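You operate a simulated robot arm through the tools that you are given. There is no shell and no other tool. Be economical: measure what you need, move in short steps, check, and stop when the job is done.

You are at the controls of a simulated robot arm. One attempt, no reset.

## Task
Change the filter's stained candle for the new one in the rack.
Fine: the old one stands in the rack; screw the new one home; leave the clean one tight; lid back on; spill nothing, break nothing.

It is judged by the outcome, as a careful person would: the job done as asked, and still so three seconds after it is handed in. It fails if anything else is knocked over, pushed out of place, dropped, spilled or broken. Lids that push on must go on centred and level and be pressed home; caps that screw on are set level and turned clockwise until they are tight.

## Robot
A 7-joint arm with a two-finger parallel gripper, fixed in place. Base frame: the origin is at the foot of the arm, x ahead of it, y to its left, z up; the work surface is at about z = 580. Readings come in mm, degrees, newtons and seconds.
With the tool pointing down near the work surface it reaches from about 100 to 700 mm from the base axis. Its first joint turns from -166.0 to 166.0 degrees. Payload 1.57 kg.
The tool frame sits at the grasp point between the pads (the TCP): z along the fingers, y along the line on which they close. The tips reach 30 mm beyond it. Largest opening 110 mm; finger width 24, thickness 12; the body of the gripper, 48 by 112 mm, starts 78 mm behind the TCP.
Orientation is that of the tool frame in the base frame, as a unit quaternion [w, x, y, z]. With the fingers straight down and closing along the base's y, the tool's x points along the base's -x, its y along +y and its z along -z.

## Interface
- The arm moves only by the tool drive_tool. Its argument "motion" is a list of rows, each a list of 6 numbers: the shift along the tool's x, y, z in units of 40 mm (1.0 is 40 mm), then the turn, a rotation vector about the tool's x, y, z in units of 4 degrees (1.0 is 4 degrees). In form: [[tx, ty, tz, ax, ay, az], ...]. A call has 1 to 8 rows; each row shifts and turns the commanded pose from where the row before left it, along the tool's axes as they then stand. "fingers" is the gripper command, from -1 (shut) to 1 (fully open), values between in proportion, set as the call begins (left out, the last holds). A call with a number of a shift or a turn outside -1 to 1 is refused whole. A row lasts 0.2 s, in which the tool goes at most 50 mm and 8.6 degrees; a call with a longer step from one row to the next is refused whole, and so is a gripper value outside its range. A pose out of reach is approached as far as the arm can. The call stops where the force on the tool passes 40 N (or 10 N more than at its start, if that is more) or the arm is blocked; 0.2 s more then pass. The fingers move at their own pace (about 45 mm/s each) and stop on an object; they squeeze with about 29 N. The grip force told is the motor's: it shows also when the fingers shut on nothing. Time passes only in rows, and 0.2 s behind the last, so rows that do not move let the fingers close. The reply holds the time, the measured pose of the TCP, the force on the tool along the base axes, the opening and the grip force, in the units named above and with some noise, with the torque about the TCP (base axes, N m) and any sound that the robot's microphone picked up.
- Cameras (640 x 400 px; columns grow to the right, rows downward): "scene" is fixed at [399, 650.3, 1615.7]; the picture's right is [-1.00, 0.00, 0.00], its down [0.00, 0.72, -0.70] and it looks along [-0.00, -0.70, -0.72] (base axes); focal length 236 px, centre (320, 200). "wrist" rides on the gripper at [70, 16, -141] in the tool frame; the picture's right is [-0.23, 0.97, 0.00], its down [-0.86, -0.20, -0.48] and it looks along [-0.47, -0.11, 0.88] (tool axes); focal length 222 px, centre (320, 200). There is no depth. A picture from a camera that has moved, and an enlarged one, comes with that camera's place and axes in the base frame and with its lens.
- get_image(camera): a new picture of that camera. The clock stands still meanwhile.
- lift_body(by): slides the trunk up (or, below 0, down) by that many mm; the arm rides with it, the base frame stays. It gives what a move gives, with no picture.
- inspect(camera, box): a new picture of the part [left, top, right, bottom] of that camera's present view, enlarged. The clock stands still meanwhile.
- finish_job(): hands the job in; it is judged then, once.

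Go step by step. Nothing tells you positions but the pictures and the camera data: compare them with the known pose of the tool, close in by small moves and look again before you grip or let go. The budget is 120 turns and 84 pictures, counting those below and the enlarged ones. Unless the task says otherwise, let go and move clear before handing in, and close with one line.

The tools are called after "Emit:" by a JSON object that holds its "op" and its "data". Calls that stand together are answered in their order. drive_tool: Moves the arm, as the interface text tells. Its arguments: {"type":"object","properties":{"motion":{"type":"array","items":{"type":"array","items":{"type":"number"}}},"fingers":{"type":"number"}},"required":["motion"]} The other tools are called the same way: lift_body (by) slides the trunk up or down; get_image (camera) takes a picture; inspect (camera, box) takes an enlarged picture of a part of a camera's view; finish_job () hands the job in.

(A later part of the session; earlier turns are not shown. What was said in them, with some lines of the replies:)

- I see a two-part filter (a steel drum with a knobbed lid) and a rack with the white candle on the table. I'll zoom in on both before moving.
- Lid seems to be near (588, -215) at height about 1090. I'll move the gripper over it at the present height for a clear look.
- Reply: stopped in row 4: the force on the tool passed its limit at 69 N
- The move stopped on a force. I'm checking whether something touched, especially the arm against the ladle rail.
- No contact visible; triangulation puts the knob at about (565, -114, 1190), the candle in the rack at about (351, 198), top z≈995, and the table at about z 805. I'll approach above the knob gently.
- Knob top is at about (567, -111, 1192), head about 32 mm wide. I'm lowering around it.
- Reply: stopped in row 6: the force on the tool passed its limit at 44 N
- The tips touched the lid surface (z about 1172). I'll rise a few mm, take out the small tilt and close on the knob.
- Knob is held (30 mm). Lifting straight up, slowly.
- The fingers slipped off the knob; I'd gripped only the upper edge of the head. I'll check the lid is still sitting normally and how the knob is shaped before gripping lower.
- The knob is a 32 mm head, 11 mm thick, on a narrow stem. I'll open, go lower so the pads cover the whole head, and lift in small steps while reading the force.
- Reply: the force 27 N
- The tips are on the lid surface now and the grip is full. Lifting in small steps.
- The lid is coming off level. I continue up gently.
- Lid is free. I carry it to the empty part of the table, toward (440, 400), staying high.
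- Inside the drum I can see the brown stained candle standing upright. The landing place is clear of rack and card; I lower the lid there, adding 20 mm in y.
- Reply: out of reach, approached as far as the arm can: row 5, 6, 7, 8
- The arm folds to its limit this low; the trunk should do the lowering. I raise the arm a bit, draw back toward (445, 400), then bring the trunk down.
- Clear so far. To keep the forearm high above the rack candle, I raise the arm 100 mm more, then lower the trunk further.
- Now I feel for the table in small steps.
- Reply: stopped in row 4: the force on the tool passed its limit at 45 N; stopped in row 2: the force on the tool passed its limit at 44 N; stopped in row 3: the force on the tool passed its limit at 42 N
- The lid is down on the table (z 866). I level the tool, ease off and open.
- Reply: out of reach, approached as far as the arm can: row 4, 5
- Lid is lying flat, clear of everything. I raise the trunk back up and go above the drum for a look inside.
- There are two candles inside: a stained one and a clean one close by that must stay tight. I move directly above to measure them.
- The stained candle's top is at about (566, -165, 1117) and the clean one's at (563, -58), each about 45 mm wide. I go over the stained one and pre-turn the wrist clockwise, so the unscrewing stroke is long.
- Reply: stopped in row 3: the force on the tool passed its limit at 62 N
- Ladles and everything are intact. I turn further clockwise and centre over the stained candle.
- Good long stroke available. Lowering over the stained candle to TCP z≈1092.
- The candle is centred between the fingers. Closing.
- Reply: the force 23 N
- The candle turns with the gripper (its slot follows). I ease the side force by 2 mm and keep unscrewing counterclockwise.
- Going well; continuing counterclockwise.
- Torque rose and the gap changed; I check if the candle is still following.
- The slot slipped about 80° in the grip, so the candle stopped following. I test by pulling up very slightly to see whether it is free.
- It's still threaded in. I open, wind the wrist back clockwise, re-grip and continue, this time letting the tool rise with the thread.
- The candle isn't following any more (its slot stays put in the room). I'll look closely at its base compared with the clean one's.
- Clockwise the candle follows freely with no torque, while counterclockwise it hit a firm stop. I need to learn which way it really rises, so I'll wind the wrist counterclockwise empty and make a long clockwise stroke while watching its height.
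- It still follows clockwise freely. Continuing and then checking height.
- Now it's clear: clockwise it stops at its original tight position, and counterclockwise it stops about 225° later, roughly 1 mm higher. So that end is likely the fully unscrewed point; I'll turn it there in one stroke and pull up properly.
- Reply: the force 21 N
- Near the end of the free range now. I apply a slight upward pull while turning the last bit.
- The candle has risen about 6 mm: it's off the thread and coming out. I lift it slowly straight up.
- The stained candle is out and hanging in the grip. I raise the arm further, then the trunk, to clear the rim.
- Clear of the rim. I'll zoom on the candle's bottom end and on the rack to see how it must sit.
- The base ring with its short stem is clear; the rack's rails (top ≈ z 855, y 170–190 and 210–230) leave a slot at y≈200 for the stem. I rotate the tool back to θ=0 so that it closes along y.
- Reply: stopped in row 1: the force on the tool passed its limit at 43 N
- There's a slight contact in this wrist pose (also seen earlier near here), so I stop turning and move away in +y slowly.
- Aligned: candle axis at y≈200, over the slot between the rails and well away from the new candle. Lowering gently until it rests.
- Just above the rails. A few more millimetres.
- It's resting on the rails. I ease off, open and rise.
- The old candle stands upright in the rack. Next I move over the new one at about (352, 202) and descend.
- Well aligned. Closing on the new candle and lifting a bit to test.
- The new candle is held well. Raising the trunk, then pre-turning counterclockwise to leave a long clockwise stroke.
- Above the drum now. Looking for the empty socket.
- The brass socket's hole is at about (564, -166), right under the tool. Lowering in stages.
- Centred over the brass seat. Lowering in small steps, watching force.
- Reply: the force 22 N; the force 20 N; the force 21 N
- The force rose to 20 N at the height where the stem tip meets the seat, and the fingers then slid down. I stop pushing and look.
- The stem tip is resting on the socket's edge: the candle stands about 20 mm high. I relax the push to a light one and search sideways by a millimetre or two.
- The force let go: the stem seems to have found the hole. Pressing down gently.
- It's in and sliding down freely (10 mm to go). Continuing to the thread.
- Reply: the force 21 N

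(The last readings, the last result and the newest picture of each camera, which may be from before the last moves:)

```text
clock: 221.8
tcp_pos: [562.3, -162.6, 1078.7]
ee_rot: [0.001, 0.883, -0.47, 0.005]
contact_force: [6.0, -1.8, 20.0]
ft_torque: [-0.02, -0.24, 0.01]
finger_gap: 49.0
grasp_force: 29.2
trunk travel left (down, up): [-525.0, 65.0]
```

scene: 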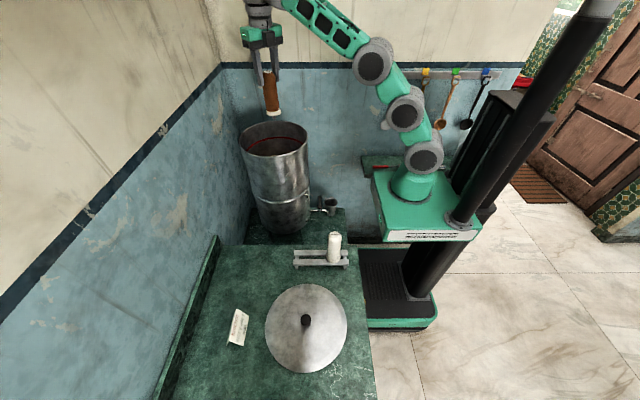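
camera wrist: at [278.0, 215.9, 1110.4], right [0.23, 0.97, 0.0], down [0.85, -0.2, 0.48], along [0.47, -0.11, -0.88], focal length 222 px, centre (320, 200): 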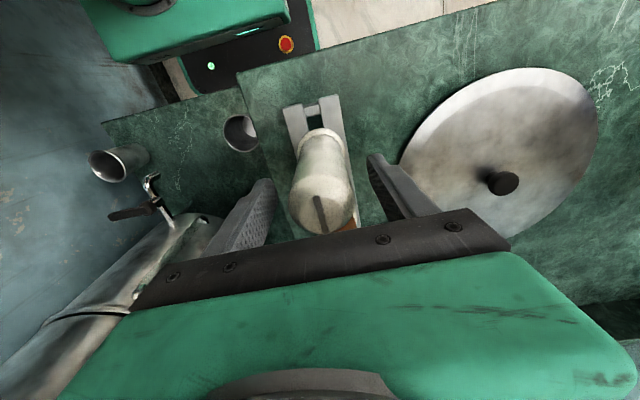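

It has bottomed at the thread. The candle sits off-centre in the fingers from the search, so I'll open briefly, recentre on the socket axis, and re-grip before turning.

Emit:
{"op": "drive_tool", "data": {"motion": [[0, 0, -0.04, 0, 0, 0], [0, 0, 0, 0, 0, 0]]}}

Emit:
{"op": "drive_tool", "data": {"motion": [[0, 0, 0, 0, 0, 0], [0, 0, 0, 0, 0, 0], [0.035, 0, 0, 0, 0, 0], [0.035, 0, -0.05, 0, 0, 0], [0, 0, -0.05, 0, 0, 0], [0, 0, 0, 0, 0, 0]], "fingers": 0.1}}

Emit:
{"op": "inspect", "data": {"camera": "wrist", "box": [220, 60, 420, 230]}}

```text
clock: 222.4
tcp_pos: [562.6, -163.7, 1077.0]
ee_rot: [0.002, 0.883, -0.47, 0.001]
contact_force: [5.4, -3.3, 8.8]
ft_torque: [-0.14, -0.33, 0.01]
finger_gap: 49.1
grasp_force: 28.8
trunk travel left (down, up): [-525.0, 65.0]
```

```text
clock: 223.8
tcp_pos: [564.8, -164.5, 1080.7]
ee_rot: [0.001, 0.883, -0.469, 0.003]
contact_force: [0.5, 0.4, -0.8]
ft_torque: [0.0, -0.01, -0.03]
finger_gap: 60.5
grasp_force: 0.1
trunk travel left (down, up): [-525.0, 65.0]
```

```text
2.35 times, centred on (320, 145) of wrist
camera zoom: at [590.8, -232.1, 1223.1], right [-0.93, -0.36, 0.0], down [-0.31, 0.82, 0.47], along [-0.17, 0.44, -0.88], focal length 523 px, centre (320, 329)
```

zoom: 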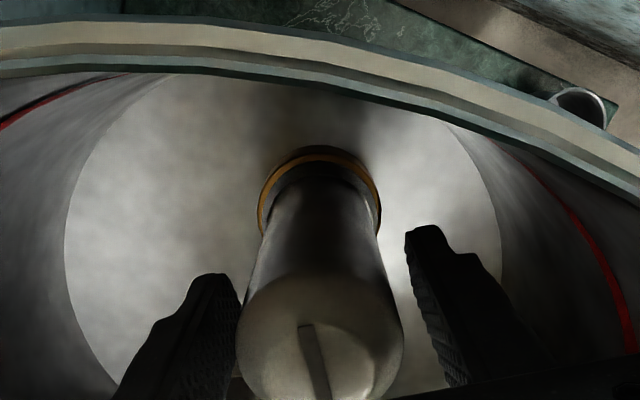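

Seated concentrically in its brass ring. I re-grip slightly higher and turn clockwise with light downward pressure.

Emit:
{"op": "drive_tool", "data": {"motion": [[0, 0, -0.08, 0, 0, 0], [0, 0, -0.08, 0, 0, 0], [0, 0, 0, 0, 0, 0]]}}

Emit:
{"op": "drive_tool", "data": {"motion": [[0, 0, 0, 0, 0, 0], [0, 0, 0, 0, 0, 0], [0, 0, 0, 0, 0, 0], [0, 0, 0, 0, 0, 0], [0, 0, 0.03, 0, 0, 0]], "fingers": -1}}

Emit:
{"op": "drive_tool", "data": {"motion": [[0, 0, 0, 0, 0, 0.5], [0, 0, 0, 0, 0, 1], [0, 0, 0, 0, 0, 1], [0, 0, 0, 0, 0, 1], [0, 0, 0, 0, 0, 1], [0, 0, 0, 0, 0, 1], [0, 0, 0, 0, 0, 1], [0, 0, 0, 0, 0, 1]]}}

Emit:
{"op": "drive_tool", "data": {"motion": [[0, 0, 0.005, 0, 0, 1], [0, 0, 0, 0, 0, 1], [0, 0, 0, 0, 0, 1], [0, 0, 0, 0, 0, 1], [0, 0, 0, 0, 0, 1], [0, 0, 0, 0, 0, 1], [0, 0, 0, 0, 0, 1], [0, 0, 0, 0, 0, 1]]}}

Emit:
{"op": "drive_tool", "data": {"motion": [[0, 0, 0.005, 0, 0, 1], [0, 0, 0, 0, 0, 1], [0, 0, 0, 0, 0, 1], [0, 0, 0, 0, 0, 1], [0, 0, 0, 0, 0, 1], [0, 0, 0, 0, 0, 1], [0, 0, 0, 0, 0, 1], [0, 0, 0, 0, 0, 1]]}}

Emit:
{"op": "drive_tool", "data": {"motion": [[0, 0, 0.005, 0, 0, 1], [0, 0, 0, 0, 0, 1], [0, 0, 0, 0, 0, 1], [0, 0, 0, 0, 0, 1], [0, 0, 0, 0, 0, 1], [0, 0, 0, 0, 0, 1], [0, 0, 0, 0, 0, 1], [0, 0, 0, 0, 0, 1]]}}

```text
clock: 224.6
tcp_pos: [565.8, -165.0, 1089.1]
ee_rot: [0.001, 0.883, -0.469, 0.002]
contact_force: [-1.2, 0.6, 0.1]
ft_torque: [0.03, -0.02, -0.01]
finger_gap: 60.3
grasp_force: 0.0
trunk travel left (down, up): [-525.0, 65.0]
```

```text
clock: 225.8
tcp_pos: [565.4, -165.7, 1088.7]
ee_rot: [0.0, 0.884, -0.468, 0.003]
contact_force: [0.9, 3.0, 4.8]
ft_torque: [0.27, 0.07, -0.07]
finger_gap: 48.1
grasp_force: 28.5
trunk travel left (down, up): [-525.0, 65.0]
```

```text
clock: 227.6
tcp_pos: [565.3, -165.2, 1087.9]
ee_rot: [0.001, 0.732, -0.682, 0.004]
contact_force: [2.7, 1.0, 15.8]
ft_torque: [-0.12, 0.02, 0.02]
finger_gap: 48.0
grasp_force: 28.7
trunk travel left (down, up): [-525.0, 65.0]
```

```text
clock: 229.4
tcp_pos: [564.6, -164.8, 1088.8]
ee_rot: [0.001, -0.514, 0.858, -0.003]
contact_force: [8.8, 0.6, 18.8]
ft_torque: [-0.18, -0.22, 0.0]
finger_gap: 48.5
grasp_force: 28.4
trunk travel left (down, up): [-525.0, 65.0]
```

```text
clock: 231.2
tcp_pos: [562.9, -164.1, 1086.3]
ee_rot: [0.0, -0.259, 0.966, -0.003]
contact_force: [0.2, 6.6, 8.0]
ft_torque: [0.25, 0.01, 0.0]
finger_gap: 48.4
grasp_force: 28.8
trunk travel left (down, up): [-525.0, 65.0]
```

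```text
clock: 233.0
tcp_pos: [564.7, -163.7, 1085.3]
ee_rot: [-0.001, 0.019, 1.0, -0.003]
contact_force: [-8.6, 8.6, -1.1]
ft_torque: [0.19, 0.12, -0.02]
finger_gap: 48.4
grasp_force: 28.9
trunk travel left (down, up): [-525.0, 65.0]
```

Thread is drawing it down freely. Continuing clockwise until it tightens.

Emit:
{"op": "drive_tool", "data": {"motion": [[0, 0, 0.01, 0, 0, 1], [0, 0, 0, 0, 0, 1], [0, 0, 0, 0, 0, 1], [0, 0, 0, 0, 0, 1], [0, 0, 0.01, 0, 0, 1], [0, 0, 0, 0, 0, 1], [0, 0, 0, 0, 0, 1], [0, 0, 0, 0, 0, 1]]}}

Emit:
{"op": "drive_tool", "data": {"motion": [[0, 0, 0.01, 0, 0, 1], [0, 0, 0, 0, 0, 1], [0, 0, 0, 0, 0, 1], [0, 0, 0, 0, 0, 1], [0, 0, 0, 0, 0, 1], [0, 0, 0, 0, 0, 1], [0, 0, 0, 0, 0, 1], [0, 0, 0, 0, 0, 1]]}}

Emit:
{"op": "drive_tool", "data": {"motion": [[0, 0, 0.01, 0, 0, 1], [0, 0, 0, 0, 0, 1], [0, 0, 0, 0, 0, 1], [0, 0, 0, 0, 0, 1], [0, 0, 0, 0, 0, 1], [0, 0, 0, 0, 0, 1], [0, 0, 0, 0, 0, 1], [0, 0, 0, 0, 0, 1]]}}

Emit:
{"op": "drive_tool", "data": {"motion": [[0, 0, 0.01, 0, 0, 1], [0, 0, 0, 0, 0, 1], [0, 0, 0, 0, 0, 1], [0, 0, 0, 0, 0, 1], [0, 0, 0, 0, 0, 1], [0, 0, 0, 0, 0, 1], [0, 0, 0, 0, 0, 1], [0, 0, 0, 0, 0, 1]]}}

Emit:
{"op": "inspect", "data": {"camera": "wrist", "box": [220, 60, 420, 230]}}

```text
clock: 234.8
tcp_pos: [564.1, -164.3, 1086.2]
ee_rot: [0.003, 0.292, 0.956, -0.003]
contact_force: [-3.9, 15.3, -3.3]
ft_torque: [0.39, 0.12, -0.02]
finger_gap: 48.4
grasp_force: 29.8
trunk travel left (down, up): [-525.0, 65.0]
```

```text
clock: 236.6
tcp_pos: [565.9, -164.7, 1085.7]
ee_rot: [0.004, 0.544, 0.839, -0.001]
contact_force: [10.9, 7.7, 15.6]
ft_torque: [0.13, -0.38, -0.02]
finger_gap: 48.2
grasp_force: 29.0
trunk travel left (down, up): [-525.0, 65.0]
```

```text
clock: 238.4
tcp_pos: [566.5, -166.9, 1083.4]
ee_rot: [0.002, 0.755, 0.656, -0.002]
contact_force: [11.1, 0.7, -0.8]
ft_torque: [-0.1, -0.32, 0.5]
finger_gap: 48.5
grasp_force: 29.3
trunk travel left (down, up): [-525.0, 65.0]
```

```text
clock: 240.2
tcp_pos: [563.1, -166.8, 1085.9]
ee_rot: [0.003, 0.906, 0.423, 0.0]
contact_force: [-1.1, 0.2, 3.6]
ft_torque: [0.01, 0.12, 0.48]
finger_gap: 48.2
grasp_force: 29.0
trunk travel left (down, up): [-525.0, 65.0]
```

```text
2.35 times, centred on (320, 145) of wrist
camera zoom: at [621.9, -123.0, 1226.4], right [0.6, -0.8, 0.01], down [-0.7, -0.52, 0.48], along [-0.38, -0.29, -0.88], focal length 523 px, centre (320, 329)
```

zoom: 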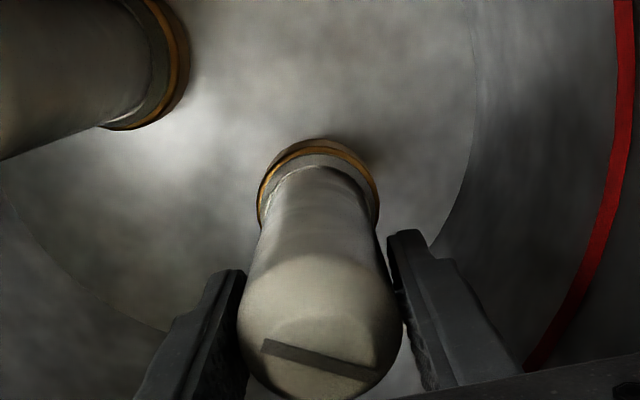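

It's tight: torque held at 0.5 N m while the fingers slipped over another 60°. I let go, rise and compare its height with the seat.

Emit:
{"op": "drive_tool", "data": {"motion": [[0, 0, 0, 0, 0, 0], [0, 0, 0, 0, 0, 0], [0, 0, -0.1, 0, 0, 0], [0, 0, -0.3, 0, 0, 0], [0, 0, -0.5, 0, 0, 0], [0, 0, -0.6, 0, 0, 0], [0, 0, -0.6, 0, 0, 0], [0, 0, -0.6, 0, 0, 0]], "fingers": 0.3}}

Emit:
{"op": "drive_tool", "data": {"motion": [[0, 0, -0.6, 0, 0, 0], [0, 0, -0.6, 0, 0, 0], [0, 0, -0.6, 0, 0, 0], [0, 0, -0.4, 0, 0, 0], [0, 0, -0.2, 0, 0, 0]]}}

Emit:
{"op": "inspect", "data": {"camera": "scene", "box": [225, 105, 325, 175]}}

```text
clock: 242.0
tcp_pos: [562.0, -162.5, 1195.5]
ee_rot: [0.003, 0.906, 0.424, 0.0]
contact_force: [0.3, -0.5, 1.0]
ft_torque: [-0.01, -0.02, 0.0]
finger_gap: 71.5
grasp_force: 0.0
trunk travel left (down, up): [-525.0, 65.0]
```

```text
clock: 243.2
tcp_pos: [564.4, -164.3, 1288.1]
ee_rot: [0.003, 0.906, 0.423, 0.0]
contact_force: [0.3, -0.2, 0.1]
ft_torque: [0.01, -0.01, -0.02]
finger_gap: 71.2
grasp_force: 0.0
trunk travel left (down, up): [-525.0, 65.0]
```

```text
5.71 times, centred on (275, 140) of scene
camera zoom: at [399.0, 650.3, 1615.7], right [-1.0, 0.0, 0.0], down [0.0, 0.72, -0.7], along [0.0, -0.7, -0.72], focal length 1347 px, centre (577, 543)
```

zoom: 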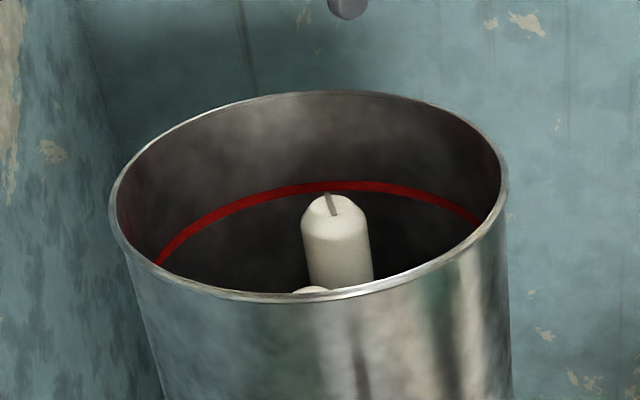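

The new candle sits exactly at the old one's height. Now for the lid: I move off over the table side and turn the wrist back.

Emit:
{"op": "drive_tool", "data": {"motion": [[0.13, -0.2, 0, 0, 0, 0], [0.26, -0.42, 0, 0, 0, 0], [0.26, -0.42, 0, 0, 0, 0], [0.26, -0.42, 0, 0, 0, 0], [0.26, -0.42, 0, 0, 0, 0], [0.26, -0.42, 0, 0, 0, 0], [0.26, -0.42, 0, 0, 0, 0], [0.26, -0.42, 0, 0, 0, 0]]}}

Emit:
{"op": "drive_tool", "data": {"motion": [[0.26, -0.42, 0, 0, 0, 0], [0.26, -0.42, 0, 0, 0, 0], [0.26, -0.42, 0, 0, 0, 0], [0.26, -0.42, 0, 0, 0, 0], [0.26, -0.42, 0, 0, 0, 0], [0.26, -0.42, 0, 0, 0, 0], [0.26, -0.42, 0, 0, 0, 0], [0.13, -0.2, 0, 0, 0, 0]]}}

Emit:
{"op": "drive_tool", "data": {"motion": [[0, 0, 0, 0, 0, -0.8], [0, 0, 0, 0, 0, -1], [0, 0, 0, 0, 0, -1], [0, 0, 0, 0, 0, -1], [0, 0, 0, 0, 0, -1], [0, 0, 0, 0, 0, -1], [0, 0, 0, 0, 0, -1], [0, 0, 0, 0, 0, -1]]}}

Emit:
{"op": "drive_tool", "data": {"motion": [[0, 0, 0, 0, 0, -1], [0, 0, 0, 0, 0, -1], [0, 0, 0, 0, 0, -1], [0, 0, 0, 0, 0, -1], [0, 0, 0, 0, 0, -1], [0, 0, 0, 0, 0, -1], [0, 0, 0, 0, 0, -1], [0, 0, 0, 0, 0, -1]]}}

Emit:
{"op": "drive_tool", "data": {"motion": [[0, 0, 0, 0, 0, -1], [0, 0, 0, 0, 0, -1], [0, 0, 0, 0, 0, -1], [0, 0, 0, 0, 0, -1], [0, 0, 0, 0, 0, -1], [0, 0, 0, 0, 0, -1], [0, 0, 0, 0, 0, -1], [0, 0, 0, 0, 0, -1]]}}

Emit:
{"op": "drive_tool", "data": {"motion": [[0, 0, 0, 0, 0, -1], [0, 0, 0, 0, 0, -1], [0, 0, 0, 0, 0, -1], [0, 0, 0, 0, 0, -1], [0, 0, 0, 0, 0, -1], [0, 0, 0, 0, 0, -1], [0, 0, 0, 0, 0, -1], [0, 0, 0, 0, 0, -1]]}}

```text
clock: 245.0
tcp_pos: [519.3, -25.1, 1286.7]
ee_rot: [0.003, 0.906, 0.423, 0.0]
contact_force: [0.6, -0.4, -0.2]
ft_torque: [-0.03, 0.01, -0.04]
finger_gap: 71.6
grasp_force: 0.0
trunk travel left (down, up): [-525.0, 65.0]
```

```text
clock: 246.8
tcp_pos: [471.2, 116.5, 1288.2]
ee_rot: [0.002, 0.906, 0.423, 0.001]
contact_force: [0.4, -0.4, -0.4]
ft_torque: [0.02, 0.0, -0.03]
finger_gap: 71.5
grasp_force: 0.0
trunk travel left (down, up): [-525.0, 65.0]
```

```text
clock: 248.6
tcp_pos: [469.6, 115.6, 1287.6]
ee_rot: [0.003, 0.759, 0.651, -0.001]
contact_force: [-0.4, -0.4, 0.0]
ft_torque: [-0.02, -0.03, 0.02]
finger_gap: 71.3
grasp_force: 0.1
trunk travel left (down, up): [-525.0, 65.0]
```

```text
clock: 250.4
tcp_pos: [471.3, 116.2, 1286.6]
ee_rot: [0.002, 0.549, 0.836, -0.001]
contact_force: [-0.3, -0.5, -0.6]
ft_torque: [0.01, -0.02, -0.01]
finger_gap: 71.5
grasp_force: 0.1
trunk travel left (down, up): [-525.0, 65.0]
```

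```text
clock: 252.2
tcp_pos: [470.8, 115.8, 1286.7]
ee_rot: [0.002, 0.298, 0.954, -0.002]
contact_force: [-0.2, -0.2, -0.2]
ft_torque: [-0.03, 0.01, -0.01]
finger_gap: 71.5
grasp_force: 0.0
trunk travel left (down, up): [-525.0, 65.0]
```

```text
clock: 254.0
tcp_pos: [471.0, 115.9, 1287.3]
ee_rot: [0.002, 0.023, 1.0, -0.003]
contact_force: [0.0, -0.1, 0.4]
ft_torque: [0.02, 0.0, 0.01]
finger_gap: 71.6
grasp_force: 0.1
trunk travel left (down, up): [-525.0, 65.0]
```

Emit:
{"op": "drive_tool", "data": {"motion": [[0, 0.2, 0.1, -0.09, 0.06, -0.66], [0.05, 0.4, 0.1, 0, 0, 0], [0.06, 0.55, 0.1, 0, 0, 0], [0.06, 0.55, 0.1, 0, 0, 0], [0.06, 0.55, 0.1, 0, 0, 0], [0.06, 0.55, 0.1, 0, 0, 0], [0.06, 0.55, 0.1, 0, 0, 0], [0.06, 0.55, 0, 0, 0, 0]]}}

Emit:
{"op": "drive_tool", "data": {"motion": [[0.06, 0.55, 0, 0, 0, 0], [0.06, 0.55, 0, 0, 0, 0], [0.06, 0.55, 0, 0, 0, 0], [0.06, 0.55, 0, 0, 0, 0], [0.06, 0.5, 0, 0, 0, 0], [0.05, 0.4, 0, 0, 0, 0], [0.03, 0.2, 0, 0, 0, 0], [0, 0, 0, 0, 0, 0]]}}

Emit:
{"op": "lift_body", "data": {"by": -340}}

Emit:
{"op": "get_image", "data": {"camera": "wrist"}}

```text
clock: 255.8
tcp_pos: [456.7, 269.4, 1257.5]
ee_rot: [-0.001, 0.001, 1.0, 0.001]
contact_force: [1.0, 0.1, -0.9]
ft_torque: [0.03, 0.03, -0.01]
finger_gap: 71.5
grasp_force: 0.1
trunk travel left (down, up): [-525.0, 65.0]
```

```text
clock: 257.6
tcp_pos: [440.6, 404.9, 1258.7]
ee_rot: [-0.001, 0.001, 1.0, 0.001]
contact_force: [-0.1, 0.2, 0.5]
ft_torque: [0.0, 0.0, -0.03]
finger_gap: 71.2
grasp_force: 0.0
trunk travel left (down, up): [-525.0, 65.0]
```

```text
clock: 260.9
tcp_pos: [439.9, 404.3, 917.5]
ee_rot: [-0.001, 0.001, 1.0, 0.001]
contact_force: [-0.2, -0.4, -0.1]
ft_torque: [0.01, 0.0, 0.0]
finger_gap: 71.4
grasp_force: 0.1
trunk travel left (down, up): [-185.0, 405.0]
```

```text
7 pictures are left
camera wrist: at [371.4, 420.5, 1059.1], right [0.23, 0.97, 0.0], down [0.86, -0.2, 0.48], along [0.46, -0.11, -0.88], focal length 222 px, centre (320, 200)
```

wrist: 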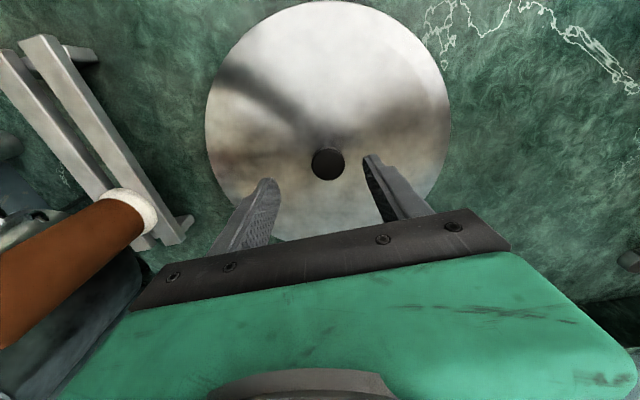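

The knob is about 7.5 mm further in y than the tool. I correct and go down around it.

Emit:
{"op": "drive_tool", "data": {"motion": [[0.02, 0.09, 0, 0, 0, 0], [0, 0.09, 0, 0, 0, 0], [0, 0, 0.3, 0, 0, 0], [0, 0, 0.4, 0, 0, 0], [0, 0, 0.3, 0, 0, 0], [0, 0, 0.15, 0, 0, 0], [0, 0, 0, 0, 0, 0]], "fingers": -0.2}}

Emit:
{"op": "drive_tool", "data": {"motion": [[0, 0, 0.05, 0, 0, 0], [0, 0, 0, 0, 0, 0]]}}

Emit:
{"op": "drive_tool", "data": {"motion": [[0, 0, 0.04, 0, 0, 0], [0, 0, 0, 0, 0, 0]]}}

```text
clock: 262.5
tcp_pos: [439.7, 411.9, 873.7]
ee_rot: [0.0, 0.001, 1.0, 0.001]
contact_force: [0.0, 0.8, -0.6]
ft_torque: [-0.02, 0.03, 0.03]
finger_gap: 43.9
grasp_force: 0.0
trunk travel left (down, up): [-185.0, 405.0]
```

```text
clock: 263.1
tcp_pos: [438.7, 411.9, 870.1]
ee_rot: [0.0, 0.001, 1.0, 0.001]
contact_force: [-0.6, 0.5, 0.2]
ft_torque: [0.01, 0.03, -0.01]
finger_gap: 44.0
grasp_force: 0.1
trunk travel left (down, up): [-185.0, 405.0]
```

```text
clock: 263.7
tcp_pos: [439.0, 410.9, 869.2]
ee_rot: [-0.001, 0.001, 1.0, 0.001]
contact_force: [0.1, -0.7, 0.7]
ft_torque: [-0.04, 0.02, 0.01]
finger_gap: 44.3
grasp_force: 0.1
trunk travel left (down, up): [-185.0, 405.0]
```

Emit:
{"op": "drive_tool", "data": {"motion": [[0, 0, 0.05, 0, 0, 0], [0, 0, 0.03, 0, 0, 0], [0, 0, 0, 0, 0, 0]]}}

Emit:
{"op": "drive_tool", "data": {"motion": [[0, 0, 0, 0, 0, 0], [0, 0, 0, 0, 0, 0], [0, 0, 0, 0, 0, 0], [0, 0, 0, 0, 0, 0]], "fingers": -1}}

Emit:
{"op": "drive_tool", "data": {"motion": [[0, 0, -0.05, 0, 0, 0], [0, 0, -0.1, 0, 0, 0], [0, 0, -0.15, 0, 0, 0], [0, 0, -0.2, 0, 0, 0], [0, 0, -0.2, 0, 0, 0], [0, 0, -0.1, 0, 0, 0], [0, 0, 0, 0, 0, 0]]}}

```text
clock: 264.5
tcp_pos: [440.6, 411.0, 866.3]
ee_rot: [0.0, 0.0, 1.0, 0.001]
contact_force: [2.0, -0.4, 4.7]
ft_torque: [-0.11, -0.13, 0.06]
finger_gap: 43.8
grasp_force: 0.0
trunk travel left (down, up): [-185.0, 405.0]
```

```text
clock: 265.5
tcp_pos: [437.5, 411.8, 865.9]
ee_rot: [0.0, 0.001, 1.0, 0.0]
contact_force: [-0.5, 3.4, 8.7]
ft_torque: [0.07, -0.01, 0.05]
finger_gap: 30.0
grasp_force: 29.2
trunk travel left (down, up): [-185.0, 405.0]
```

```text
clock: 267.1
tcp_pos: [440.6, 412.0, 897.6]
ee_rot: [-0.001, 0.001, 1.0, 0.001]
contact_force: [-0.9, 0.3, -2.5]
ft_torque: [-0.03, 0.03, -0.01]
finger_gap: 29.8
grasp_force: 28.6
trunk travel left (down, up): [-185.0, 405.0]
```

The lid is held. Trunk up, then back across to the drum.

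Emit:
{"op": "lift_body", "data": {"by": 370}}

Emit:
{"op": "drive_tool", "data": {"motion": [[-0.05, -0.2, 0, 0, 0, 0], [-0.1, -0.4, 0, 0, 0, 0], [-0.13, -0.55, 0, 0, 0, 0], [-0.13, -0.55, 0, 0, 0, 0], [-0.13, -0.55, 0, 0, 0, 0], [-0.13, -0.55, 0, 0, 0, 0], [-0.13, -0.55, 0, 0, 0, 0], [-0.13, -0.55, 0, 0, 0, 0]]}}

Emit:
{"op": "drive_tool", "data": {"motion": [[-0.13, -0.55, 0, 0, 0, 0], [-0.13, -0.55, 0, 0, 0, 0], [-0.13, -0.55, 0, 0, 0, 0], [-0.13, -0.55, 0, 0, 0, 0], [-0.13, -0.55, 0, 0, 0, 0], [-0.13, -0.55, 0, 0, 0, 0], [-0.13, -0.55, 0, 0, 0, 0], [-0.13, -0.55, 0, 0, 0, 0]]}}

Emit:
{"op": "drive_tool", "data": {"motion": [[-0.13, -0.55, 0, 0, 0, 0], [-0.13, -0.55, 0, 0, 0, 0], [-0.13, -0.55, 0, 0, 0, 0], [-0.13, -0.55, 0, 0, 0, 0], [-0.13, -0.55, 0, 0, 0, 0], [-0.1, -0.4, 0, 0, 0, 0], [-0.05, -0.2, 0, 0, 0, 0], [0, 0, 0, 0, 0, 0]]}}

```text
clock: 270.7
tcp_pos: [441.4, 411.9, 1266.4]
ee_rot: [-0.001, 0.0, 1.0, 0.0]
contact_force: [0.6, 0.3, -2.6]
ft_torque: [-0.04, 0.0, 0.0]
finger_gap: 29.7
grasp_force: 29.0
trunk travel left (down, up): [-555.0, 35.0]
```

```text
clock: 272.5
tcp_pos: [476.9, 254.4, 1266.2]
ee_rot: [-0.001, 0.001, 1.0, 0.001]
contact_force: [0.4, -0.6, -1.7]
ft_torque: [0.01, 0.01, 0.01]
finger_gap: 30.2
grasp_force: 29.2
trunk travel left (down, up): [-555.0, 35.0]
```

```text
clock: 274.3
tcp_pos: [520.9, 77.7, 1265.8]
ee_rot: [-0.002, 0.001, 1.0, 0.001]
contact_force: [0.3, 0.9, -2.7]
ft_torque: [-0.04, 0.0, 0.01]
finger_gap: 30.0
grasp_force: 29.0
trunk travel left (down, up): [-555.0, 35.0]
```

```text
clock: 276.1
tcp_pos: [552.4, -55.0, 1264.5]
ee_rot: [-0.001, 0.001, 1.0, 0.001]
contact_force: [0.3, 0.4, -2.2]
ft_torque: [-0.03, -0.03, 0.02]
finger_gap: 30.3
grasp_force: 28.9
trunk travel left (down, up): [-555.0, 35.0]
```

Emit:
{"op": "drive_tool", "data": {"motion": [[-0.05, -0.18, 0, 0, 0, 0], [-0.08, -0.3, 0, 0, 0, 0], [-0.08, -0.3, 0, 0, 0, 0], [-0.08, -0.3, 0, 0, 0, 0], [-0.05, -0.2, 0, 0, 0, 0], [-0.03, -0.15, 0, 0, 0, 0], [0, 0, 0, 0, 0, 0]]}}

Emit:
{"op": "drive_tool", "data": {"motion": [[0, 0, 0.15, 0, 0, 0], [0, 0, 0.2, 0, 0, 0], [0, 0, 0.15, 0, 0, 0], [0, 0, 0, 0, 0, 0]]}}

Emit:
{"op": "inspect", "data": {"camera": "scene", "box": [225, 95, 325, 170]}}

```text
clock: 277.7
tcp_pos: [564.9, -111.7, 1265.0]
ee_rot: [-0.001, 0.001, 1.0, 0.001]
contact_force: [0.5, -0.1, -2.7]
ft_torque: [-0.04, 0.0, -0.04]
finger_gap: 30.0
grasp_force: 29.3
trunk travel left (down, up): [-555.0, 35.0]
```

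```text
clock: 278.7
tcp_pos: [565.3, -111.4, 1245.8]
ee_rot: [-0.001, 0.001, 1.0, 0.001]
contact_force: [-0.5, -0.8, -2.6]
ft_torque: [-0.01, 0.03, -0.01]
finger_gap: 29.9
grasp_force: 29.5
trunk travel left (down, up): [-555.0, 35.0]
```

```text
5.33 times, centred on (275, 132) of scene
camera zoom: at [399.0, 650.3, 1615.7], right [-1.0, 0.0, 0.0], down [0.0, 0.72, -0.7], along [0.0, -0.7, -0.72], focal length 1258 px, centre (560, 560)
```

zoom: 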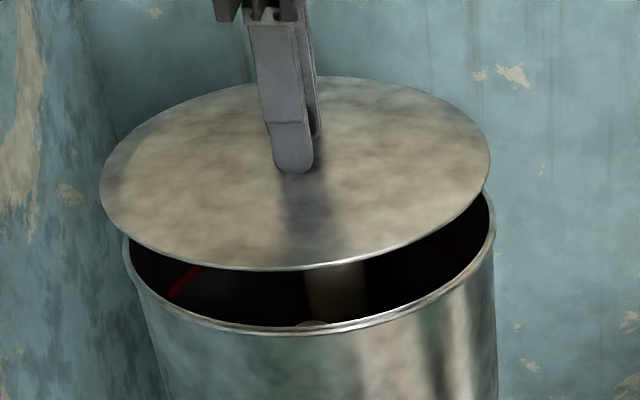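

Lid is centred over the rim to within a millimetre or two and level. Lowering onto it.

Emit:
{"op": "drive_tool", "data": {"motion": [[0.02, -0.01, 0.15, 0, 0, 0], [0, 0, 0.2, 0, 0, 0], [0, 0, 0.2, 0, 0, 0], [0, 0, 0.15, 0, 0, 0], [0, 0, 0.1, 0, 0, 0], [0, 0, 0, 0, 0, 0]]}}

Emit:
{"op": "drive_tool", "data": {"motion": [[0, 0, 0.08, 0, 0, 0], [0, 0, 0, 0, 0, 0]]}}

Emit:
{"op": "drive_tool", "data": {"motion": [[0, 0, 0.08, 0, 0, 0], [0, 0, 0, 0, 0, 0]]}}

Emit:
{"op": "inspect", "data": {"camera": "scene", "box": [225, 95, 325, 170]}}

```text
clock: 280.1
tcp_pos: [564.8, -112.6, 1213.4]
ee_rot: [-0.001, 0.001, 1.0, 0.001]
contact_force: [0.4, -0.5, -1.8]
ft_torque: [0.02, 0.04, 0.02]
finger_gap: 29.8
grasp_force: 29.2
trunk travel left (down, up): [-555.0, 35.0]
```

```text
clock: 280.7
tcp_pos: [563.3, -111.5, 1208.8]
ee_rot: [-0.001, 0.002, 1.0, 0.001]
contact_force: [-0.9, 0.3, -2.6]
ft_torque: [-0.03, 0.03, 0.0]
finger_gap: 30.2
grasp_force: 29.0
trunk travel left (down, up): [-555.0, 35.0]
```

```text
clock: 281.3
tcp_pos: [564.9, -110.8, 1206.3]
ee_rot: [-0.002, 0.001, 1.0, 0.001]
contact_force: [0.1, 0.1, -2.7]
ft_torque: [0.03, -0.01, 0.0]
finger_gap: 30.0
grasp_force: 29.2
trunk travel left (down, up): [-555.0, 35.0]
```

```text
5.33 times, centred on (275, 132) of scene
camera zoom: at [399.0, 650.3, 1615.7], right [-1.0, 0.0, 0.0], down [0.0, 0.72, -0.7], along [0.0, -0.7, -0.72], focal length 1258 px, centre (560, 560)
```

zoom: 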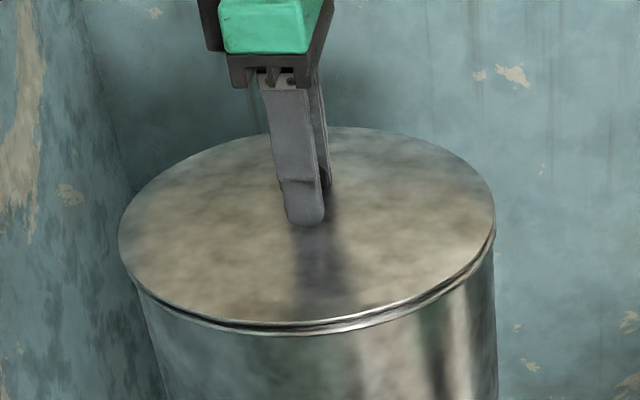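

Aligned with the rim all round. Pressing it home.

Emit:
{"op": "drive_tool", "data": {"motion": [[0, 0, 0.05, 0, 0, 0], [0, 0, 0.04, 0, 0, 0], [0, 0, 0, 0, 0, 0]]}}

Emit:
{"op": "drive_tool", "data": {"motion": [[0, 0, 0.04, 0, 0, 0], [0, 0, 0.03, 0, 0, 0], [0, 0, 0, 0, 0, 0]]}}

Emit:
{"op": "drive_tool", "data": {"motion": [[0, 0, 0.03, 0, 0, 0], [0, 0, 0, 0, 0, 0]]}}

```text
clock: 282.1
tcp_pos: [564.3, -112.9, 1204.3]
ee_rot: [-0.002, 0.001, 1.0, 0.001]
contact_force: [-0.3, 0.3, -2.5]
ft_torque: [0.0, 0.02, 0.0]
finger_gap: 30.2
grasp_force: 28.9
trunk travel left (down, up): [-555.0, 35.0]
```

```text
clock: 282.9
tcp_pos: [565.1, -112.9, 1203.5]
ee_rot: [0.003, 0.001, 1.0, 0.0]
contact_force: [5.5, -0.6, 22.6]
ft_torque: [0.05, 0.75, 0.01]
finger_gap: 29.9
grasp_force: 29.2
trunk travel left (down, up): [-555.0, 35.0]
```

```text
clock: 283.5
tcp_pos: [563.8, -112.9, 1202.8]
ee_rot: [0.005, 0.001, 1.0, 0.001]
contact_force: [10.6, -2.1, 36.4]
ft_torque: [0.05, 0.62, 0.16]
finger_gap: 29.9
grasp_force: 29.2
trunk travel left (down, up): [-555.0, 35.0]
```

Seated at the original height (1203) with firm resistance. I relax, open and rise clear.

Emit:
{"op": "drive_tool", "data": {"motion": [[0, 0, -0.08, 0, 0, 0], [0, 0, 0, 0, 0, 0]]}}

Emit:
{"op": "drive_tool", "data": {"motion": [[0, 0, 0, 0, 0, 0], [0, 0, 0, 0, 0, 0], [0, 0, 0, 0, 0, 0]], "fingers": -0.1}}

Emit:
{"op": "drive_tool", "data": {"motion": [[0, 0, -0.1, 0, 0, 0], [0, 0, -0.2, 0, 0, 0], [0, 0, -0.3, 0, 0, 0], [0, 0, -0.4, 0, 0, 0], [0, 0, -0.4, 0, 0, 0], [0, 0, -0.2, 0, 0, 0]]}}

Emit:
{"op": "inspect", "data": {"camera": "scene", "box": [225, 95, 325, 170]}}

```text
clock: 284.1
tcp_pos: [562.7, -112.4, 1202.8]
ee_rot: [0.0, 0.001, 1.0, 0.0]
contact_force: [8.2, -1.1, 23.3]
ft_torque: [-0.26, -0.8, 0.01]
finger_gap: 30.1
grasp_force: 29.0
trunk travel left (down, up): [-555.0, 35.0]
```

```text
clock: 284.9
tcp_pos: [561.7, -112.3, 1203.1]
ee_rot: [-0.001, 0.002, 1.0, 0.001]
contact_force: [-1.9, 5.7, 15.7]
ft_torque: [-0.09, -0.02, -0.03]
finger_gap: 43.8
grasp_force: 0.0
trunk travel left (down, up): [-555.0, 35.0]
```

```text
clock: 286.3
tcp_pos: [564.1, -113.1, 1266.9]
ee_rot: [-0.001, 0.002, 1.0, 0.002]
contact_force: [-0.8, 1.3, -0.2]
ft_torque: [-0.01, 0.01, 0.01]
finger_gap: 49.4
grasp_force: 0.0
trunk travel left (down, up): [-555.0, 35.0]
```

```text
5.33 times, centred on (275, 132) of scene
camera zoom: at [399.0, 650.3, 1615.7], right [-1.0, 0.0, 0.0], down [0.0, 0.72, -0.7], along [0.0, -0.7, -0.72], focal length 1258 px, centre (560, 560)
```

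zoom: 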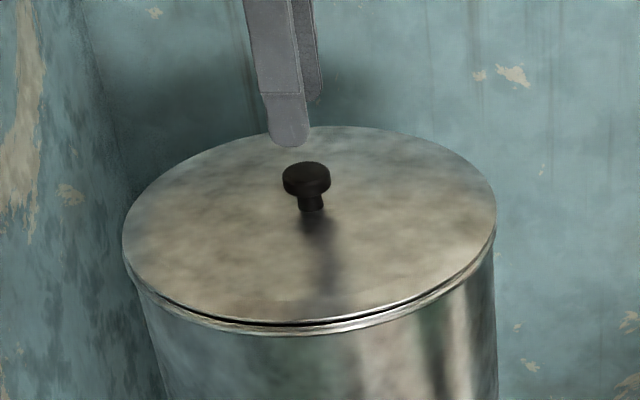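

There's a thin dark line at the front edge; to be sure it's home I'll shut the fingers and press straight down on the knob.

Emit:
{"op": "drive_tool", "data": {"motion": [[-0.05, 0.02, 0, 0, 0, 0], [0, 0, 0.2, 0, 0, 0], [0, 0, 0.3, 0, 0, 0], [0, 0, 0.3, 0, 0, 0], [0, 0, 0.1, 0, 0, 0], [0, 0, 0, 0, 0, 0]], "fingers": -1}}

Emit:
{"op": "drive_tool", "data": {"motion": [[0, 0, 0.08, 0, 0, 0], [0, 0, 0.08, 0, 0, 0], [0, 0, 0.05, 0, 0, 0], [0, 0, 0.05, 0, 0, 0], [0, 0, 0.05, 0, 0, 0], [0, 0, 0.05, 0, 0, 0], [0, 0, 0.05, 0, 0, 0]]}}

Emit:
{"op": "drive_tool", "data": {"motion": [[0, 0, 0.05, 0, 0, 0], [0, 0, 0.03, 0, 0, 0], [0, 0, 0.03, 0, 0, 0], [0, 0, 0, 0, 0, 0]]}}

Emit:
{"op": "inspect", "data": {"camera": "scene", "box": [235, 125, 315, 175]}}

```text
clock: 287.7
tcp_pos: [566.4, -110.8, 1231.7]
ee_rot: [0.0, 0.001, 1.0, 0.0]
contact_force: [-0.5, -0.3, -0.1]
ft_torque: [-0.02, -0.03, 0.0]
finger_gap: 0.0
grasp_force: 21.3
trunk travel left (down, up): [-555.0, 35.0]
```

```text
clock: 288.6
tcp_pos: [565.9, -113.3, 1228.6]
ee_rot: [0.009, 0.001, 1.0, -0.002]
contact_force: [0.3, 1.4, 11.5]
ft_torque: [0.05, 0.15, 0.06]
finger_gap: 0.1
grasp_force: 21.0
trunk travel left (down, up): [-555.0, 35.0]
stopped in row 4: the force on the tool passed its limit at 43 N (the readings are from after the stop); the commanded pose is now the measured one
```

```text
clock: 289.3
tcp_pos: [566.9, -114.0, 1230.3]
ee_rot: [0.014, 0.0, 1.0, -0.003]
contact_force: [-0.2, 0.2, 9.3]
ft_torque: [0.03, 0.11, 0.0]
finger_gap: 0.2
grasp_force: 21.9
trunk travel left (down, up): [-555.0, 35.0]
stopped in row 3: the force on the tool passed its limit at 42 N (the readings are from after the stop); the commanded pose is now the measured one
```

```text
8.00 times, centred on (275, 150) of scene
camera zoom: at [399.0, 650.3, 1615.7], right [-1.0, 0.0, 0.0], down [0.0, 0.72, -0.7], along [0.0, -0.7, -0.72], focal length 1886 px, centre (680, 600)
```

zoom: 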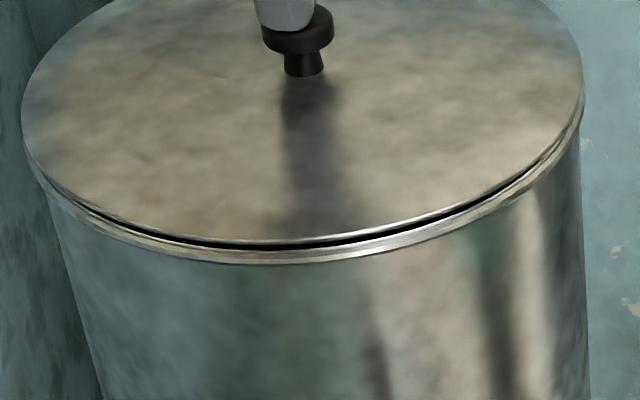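

A small gap still shows at the front. I'll press down gently on the lid plate itself near the front, inside the rim.

Emit:
{"op": "drive_tool", "data": {"motion": [[0, 0, -0.2, -0.08, 0.4, 0], [0, 0.3, -0.2, 0, 0, 0], [0, 0.6, 0, 0, 0, 0], [0, 0.6, 0, 0, 0, 0], [0, 0.6, 0, 0, 0, 0], [0, 0.3, 0, 0, 0, 0], [0, 0, 0, 0, 0, 0]]}}

Emit:
{"op": "drive_tool", "data": {"motion": [[0, 0, 0.3, 0, 0, 0], [0, 0, 0.3, 0, 0, 0], [0, 0, 0.2, 0, 0, 0], [0, 0, 0.1, 0, 0, 0], [0, 0, 0, 0, 0, 0]]}}

Emit:
{"op": "drive_tool", "data": {"motion": [[0, 0, 0.05, 0, 0, 0], [0, 0, 0.05, 0, 0, 0], [0, 0, 0.05, 0, 0, 0], [0, 0, 0.05, 0, 0, 0], [0, 0, 0.05, 0, 0, 0], [0, 0, 0.05, 0, 0, 0], [0, 0, 0, 0, 0, 0]]}}

```text
clock: 290.9
tcp_pos: [566.7, -18.7, 1244.9]
ee_rot: [-0.001, 0.002, 1.0, 0.002]
contact_force: [0.8, -0.1, 0.4]
ft_torque: [-0.02, -0.01, 0.02]
finger_gap: 0.0
grasp_force: 21.1
trunk travel left (down, up): [-555.0, 35.0]
```

```text
clock: 292.1
tcp_pos: [567.2, -17.7, 1209.5]
ee_rot: [-0.001, 0.001, 1.0, 0.0]
contact_force: [-0.1, -0.6, 1.0]
ft_torque: [-0.03, 0.0, 0.03]
finger_gap: 0.0
grasp_force: 21.1
trunk travel left (down, up): [-555.0, 35.0]
```

```text
clock: 293.7
tcp_pos: [569.3, -18.5, 1204.0]
ee_rot: [0.008, 0.001, 1.0, 0.0]
contact_force: [0.2, 1.9, 8.4]
ft_torque: [-0.05, 0.09, -0.04]
finger_gap: 0.0
grasp_force: 21.1
trunk travel left (down, up): [-555.0, 35.0]
stopped in row 7: the force on the tool passed its limit at 42 N (the readings are from after the stop); the commanded pose is now the measured one
```

The plate at the front is at the same height as at the centre, so the lid is level and down. I rise clear and check once more.

Emit:
{"op": "drive_tool", "data": {"motion": [[0, 0, -0.2, 0, 0.2, 0], [0, 0.1, -0.4, 0, 0, 0], [0.1, 0.4, -0.4, 0, 0, 0], [0.3, 0.6, -0.3, 0, 0, 0], [0.4, 0.7, 0, 0, 0, 0], [0.4, 0.7, 0, 0, 0, 0], [0.4, 0.7, 0, 0, 0, 0], [0.2, 0.4, 0, 0, 0, 0]]}}

Emit:
{"op": "inspect", "data": {"camera": "scene", "box": [235, 110, 315, 160]}}

```text
clock: 295.5
tcp_pos: [496.8, 126.3, 1255.4]
ee_rot: [-0.003, 0.0, 1.0, 0.0]
contact_force: [-0.1, -0.3, 1.2]
ft_torque: [-0.02, 0.01, 0.01]
finger_gap: 0.0
grasp_force: 21.1
trunk travel left (down, up): [-555.0, 35.0]
```

```text
8.00 times, centred on (275, 135) of scene
camera zoom: at [399.0, 650.3, 1615.7], right [-1.0, 0.0, 0.0], down [0.0, 0.72, -0.7], along [0.0, -0.7, -0.72], focal length 1886 px, centre (680, 720)
```

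zoom: 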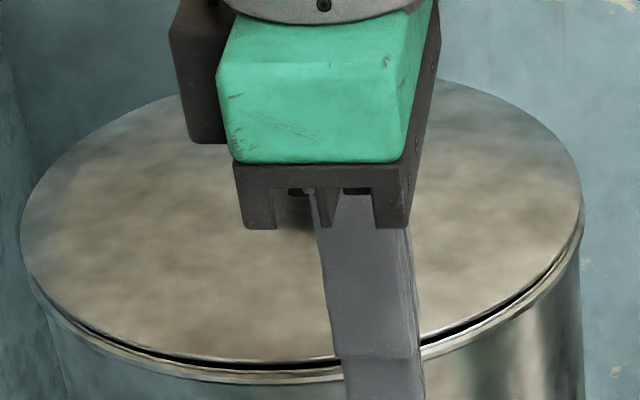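

The height equals the original seat, but the knob seems shifted 2–4 mm toward the wall, likely dragged as the fingers opened. I'll close on the knob at the original centre without touching the plate, to recentre it.

Emit:
{"op": "drive_tool", "data": {"motion": [[-0.1, -0.35, 0, 0, 0, 0], [-0.2, -0.7, 0, 0, 0, 0], [-0.23, -0.8, 0, 0, 0, 0], [-0.23, -0.8, 0, 0, 0, 0], [-0.23, -0.8, 0, 0, 0, 0], [-0.23, -0.8, 0, 0, 0, 0], [-0.23, -0.8, 0, 0, 0, 0], [-0.23, -0.8, 0, 0, 0, 0]], "fingers": -0.1}}

Emit:
{"op": "drive_tool", "data": {"motion": [[-0.05, -0.1, 0, 0, 0, 0], [0, 0, 0, 0, 0, 0], [0, 0, 0, 0, 0, 0]]}}

```text
clock: 297.3
tcp_pos: [562.9, -109.1, 1252.6]
ee_rot: [-0.002, 0.002, 1.0, 0.001]
contact_force: [0.1, 0.3, -0.1]
ft_torque: [0.02, -0.01, 0.01]
finger_gap: 49.5
grasp_force: 0.1
trunk travel left (down, up): [-555.0, 35.0]
```

```text
clock: 298.1
tcp_pos: [566.8, -112.5, 1254.0]
ee_rot: [-0.003, 0.001, 1.0, 0.0]
contact_force: [-0.3, 0.5, -1.1]
ft_torque: [-0.01, 0.02, 0.02]
finger_gap: 49.5
grasp_force: 0.0
trunk travel left (down, up): [-555.0, 35.0]
```

Emit:
{"op": "drive_tool", "data": {"motion": [[0, 0.02, 0.2, 0, 0, 0], [0, 0, 0.3, 0, 0, 0], [0, 0, 0.3, 0, 0, 0], [0, 0, 0.2, 0, 0, 0], [0, 0, 0.12, 0, 0, 0], [0, 0, 0, 0, 0, 0]]}}

Emit:
{"op": "drive_tool", "data": {"motion": [[0, 0, 0, 0, 0, 0], [0, 0, 0, 0, 0, 0], [0, 0, 0, 0, 0, 0], [0, 0, 0, 0, 0, 0]], "fingers": -1}}

```text
clock: 299.5
tcp_pos: [566.8, -112.1, 1207.7]
ee_rot: [-0.002, 0.001, 1.0, 0.001]
contact_force: [-0.7, 0.4, 0.9]
ft_torque: [0.01, 0.0, -0.03]
finger_gap: 49.8
grasp_force: 0.0
trunk travel left (down, up): [-555.0, 35.0]
```

```text
clock: 300.5
tcp_pos: [567.0, -110.7, 1209.4]
ee_rot: [-0.002, 0.001, 1.0, 0.001]
contact_force: [1.0, -1.5, 1.4]
ft_torque: [-0.03, -0.08, 0.0]
finger_gap: 30.0
grasp_force: 29.1
trunk travel left (down, up): [-555.0, 35.0]
```

Held with almost no side force. I probe the lid's side play gently to find its middle.

Emit:
{"op": "drive_tool", "data": {"motion": [[0, 0.04, 0, 0, 0, 0], [0, 0, 0, 0, 0, 0]]}}

Emit:
{"op": "drive_tool", "data": {"motion": [[0, 0.04, 0, 0, 0, 0], [0, 0, 0, 0, 0, 0]]}}

Emit:
{"op": "drive_tool", "data": {"motion": [[0, -0.08, 0, 0, 0, 0], [0, -0.04, 0, 0, 0, 0], [0, 0, 0, 0, 0, 0]]}}

Emit:
{"op": "drive_tool", "data": {"motion": [[0, -0.04, 0, 0, 0, 0], [0, 0, 0, 0, 0, 0]]}}

```text
clock: 301.1
tcp_pos: [567.2, -109.3, 1208.1]
ee_rot: [-0.003, 0.001, 1.0, 0.0]
contact_force: [0.4, -0.8, 2.3]
ft_torque: [0.0, 0.03, 0.01]
finger_gap: 29.8
grasp_force: 28.9
trunk travel left (down, up): [-555.0, 35.0]
```

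```text
clock: 301.7
tcp_pos: [566.7, -109.7, 1209.0]
ee_rot: [-0.003, 0.001, 1.0, 0.001]
contact_force: [-0.1, 0.1, -0.5]
ft_torque: [-0.02, -0.29, -0.02]
finger_gap: 30.0
grasp_force: 29.1
trunk travel left (down, up): [-555.0, 35.0]
```

```text
clock: 302.5
tcp_pos: [565.8, -114.5, 1208.5]
ee_rot: [-0.002, 0.002, 1.0, 0.001]
contact_force: [-0.1, 1.8, 0.7]
ft_torque: [-0.01, -0.26, 0.07]
finger_gap: 29.9
grasp_force: 28.5
trunk travel left (down, up): [-555.0, 35.0]
```

```text
clock: 303.1
tcp_pos: [566.0, -116.3, 1208.8]
ee_rot: [-0.002, 0.001, 1.0, 0.001]
contact_force: [-0.8, 1.2, 0.4]
ft_torque: [-0.03, -0.06, 0.01]
finger_gap: 30.1
grasp_force: 29.0
trunk travel left (down, up): [-555.0, 35.0]
```

The lid slides freely a few mm, so I set it at the original centre (y≈-111.6), press down through the grip, and release with the tips clear of the plate.

Emit:
{"op": "drive_tool", "data": {"motion": [[0, 0.06, 0, 0, 0, 0], [0, 0.055, 0, 0, 0, 0], [0, 0, 0, 0, 0, 0]]}}

Emit:
{"op": "drive_tool", "data": {"motion": [[0, 0, 0.04, 0, 0, 0], [0, 0, 0, 0, 0, 0], [0, 0, 0, 0, 0, 0]]}}

Emit:
{"op": "drive_tool", "data": {"motion": [[0, 0, -0.04, 0, 0, 0], [0, 0, 0, 0, 0, 0], [0, 0, 0, 0, 0, 0]]}}

```text
clock: 303.9
tcp_pos: [565.3, -111.6, 1208.2]
ee_rot: [-0.003, 0.001, 1.0, 0.001]
contact_force: [1.4, -0.7, 0.2]
ft_torque: [-0.02, -0.13, -0.08]
finger_gap: 30.1
grasp_force: 29.2
trunk travel left (down, up): [-555.0, 35.0]
```

```text
clock: 304.7
tcp_pos: [566.0, -111.6, 1208.9]
ee_rot: [0.0, 0.001, 1.0, 0.0]
contact_force: [3.1, -1.1, 11.0]
ft_torque: [-0.05, 0.59, -0.01]
finger_gap: 30.0
grasp_force: 28.8
trunk travel left (down, up): [-555.0, 35.0]
```

```text
clock: 305.5
tcp_pos: [565.9, -110.6, 1210.3]
ee_rot: [-0.002, 0.001, 1.0, 0.001]
contact_force: [1.0, -2.2, 4.8]
ft_torque: [-0.08, -0.74, -0.17]
finger_gap: 30.2
grasp_force: 28.7
trunk travel left (down, up): [-555.0, 35.0]
```

Emit:
{"op": "drive_tool", "data": {"motion": [[0, 0, 0.05, 0, 0, 0], [0, 0, 0.05, 0, 0, 0], [0, 0, 0, 0, 0, 0]]}}

Emit:
{"op": "drive_tool", "data": {"motion": [[0, 0, -0.05, 0, 0, 0], [0, 0, 0, 0, 0, 0]]}}

Emit:
{"op": "drive_tool", "data": {"motion": [[0, 0, 0, 0, 0, 0], [0, 0, 0, 0, 0, 0], [0, 0, 0, 0, 0, 0]], "fingers": -0.1}}

Emit:
{"op": "drive_tool", "data": {"motion": [[0, 0, -0.1, 0, 0, 0], [0, 0, -0.2, 0, 0, 0], [0, 0, -0.4, 0, 0, 0], [0, 0, -0.5, 0, 0, 0], [0, 0, -0.3, 0, 0, 0]]}}

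Emit:
{"op": "inspect", "data": {"camera": "scene", "box": [235, 110, 315, 160]}}

```text
clock: 306.3
tcp_pos: [564.7, -110.1, 1205.9]
ee_rot: [0.0, 0.0, 1.0, 0.0]
contact_force: [2.8, 1.9, 20.2]
ft_torque: [0.05, -0.11, 0.02]
finger_gap: 30.1
grasp_force: 28.8
trunk travel left (down, up): [-555.0, 35.0]
```

```text
clock: 306.9
tcp_pos: [566.1, -109.3, 1206.0]
ee_rot: [-0.004, 0.002, 1.0, 0.002]
contact_force: [-0.1, 0.2, -0.2]
ft_torque: [-0.04, -0.01, 0.01]
finger_gap: 30.0
grasp_force: 29.3
trunk travel left (down, up): [-555.0, 35.0]
```

```text
clock: 307.7
tcp_pos: [566.8, -110.7, 1206.8]
ee_rot: [-0.003, 0.001, 1.0, 0.001]
contact_force: [0.6, 0.1, 0.0]
ft_torque: [-0.01, 0.02, 0.01]
finger_gap: 49.1
grasp_force: 0.1
trunk travel left (down, up): [-555.0, 35.0]
```

```text
clock: 308.9
tcp_pos: [565.7, -111.4, 1267.1]
ee_rot: [-0.002, 0.001, 1.0, 0.0]
contact_force: [-0.3, 0.6, 0.5]
ft_torque: [0.0, -0.02, 0.01]
finger_gap: 49.5
grasp_force: 0.2
trunk travel left (down, up): [-555.0, 35.0]
```

```text
8.00 times, centred on (275, 135) of scene
camera zoom: at [399.0, 650.3, 1615.7], right [-1.0, 0.0, 0.0], down [0.0, 0.72, -0.7], along [0.0, -0.7, -0.72], focal length 1886 px, centre (680, 720)
```

zoom: 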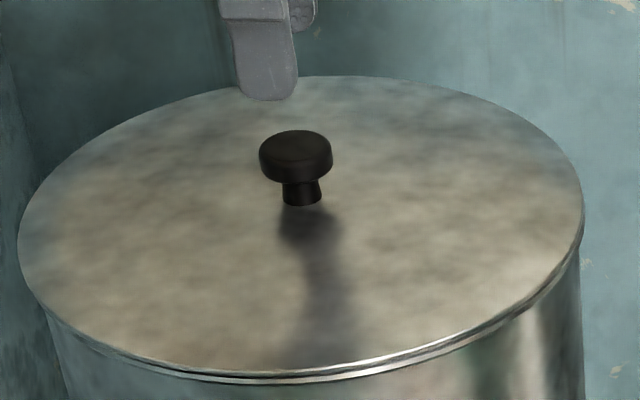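

The lid is now flush all round, with the knob where it was at the start. I move clear and take a last look.

Emit:
{"op": "drive_tool", "data": {"motion": [[0.1, 0.3, -0.1, 0, 0, 0], [0.2, 0.5, -0.1, 0, 0, 0], [0.2, 0.5, -0.1, 0, 0, 0], [0.2, 0.5, 0, 0, 0, 0], [0.2, 0.5, 0, 0, 0, 0], [0.2, 0.5, 0, 0, 0, 0], [0.2, 0.4, 0, 0, 0, 0], [0.1, 0.2, 0, 0, 0, 0]]}}

Emit:
{"op": "get_image", "data": {"camera": "scene"}}

```text
clock: 310.7
tcp_pos: [512.1, 24.0, 1280.4]
ee_rot: [-0.002, 0.0, 1.0, 0.001]
contact_force: [0.9, 0.8, 0.1]
ft_torque: [0.01, -0.02, 0.02]
finger_gap: 49.6
grasp_force: 0.0
trunk travel left (down, up): [-555.0, 35.0]
```

```text
0 pictures are left
```

scene: 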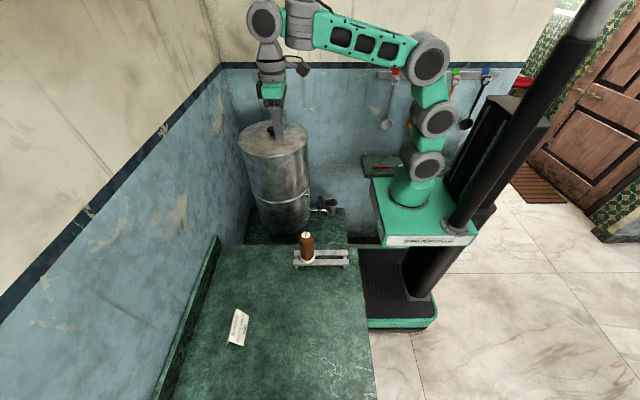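

Everything is in order: the old candle stands in the rack, the lid is on, the card and cups are untouched, and the arm is clear. Handing in.

Emit:
{"op": "finish_job", "data": {}}

```text
The job is handed in.
```

The new candle is screwed in tight, the stained one stands in the rack, I never touched the clean one, and the lid is back on, centred and pressed down; nothing was knocked over or spilled.
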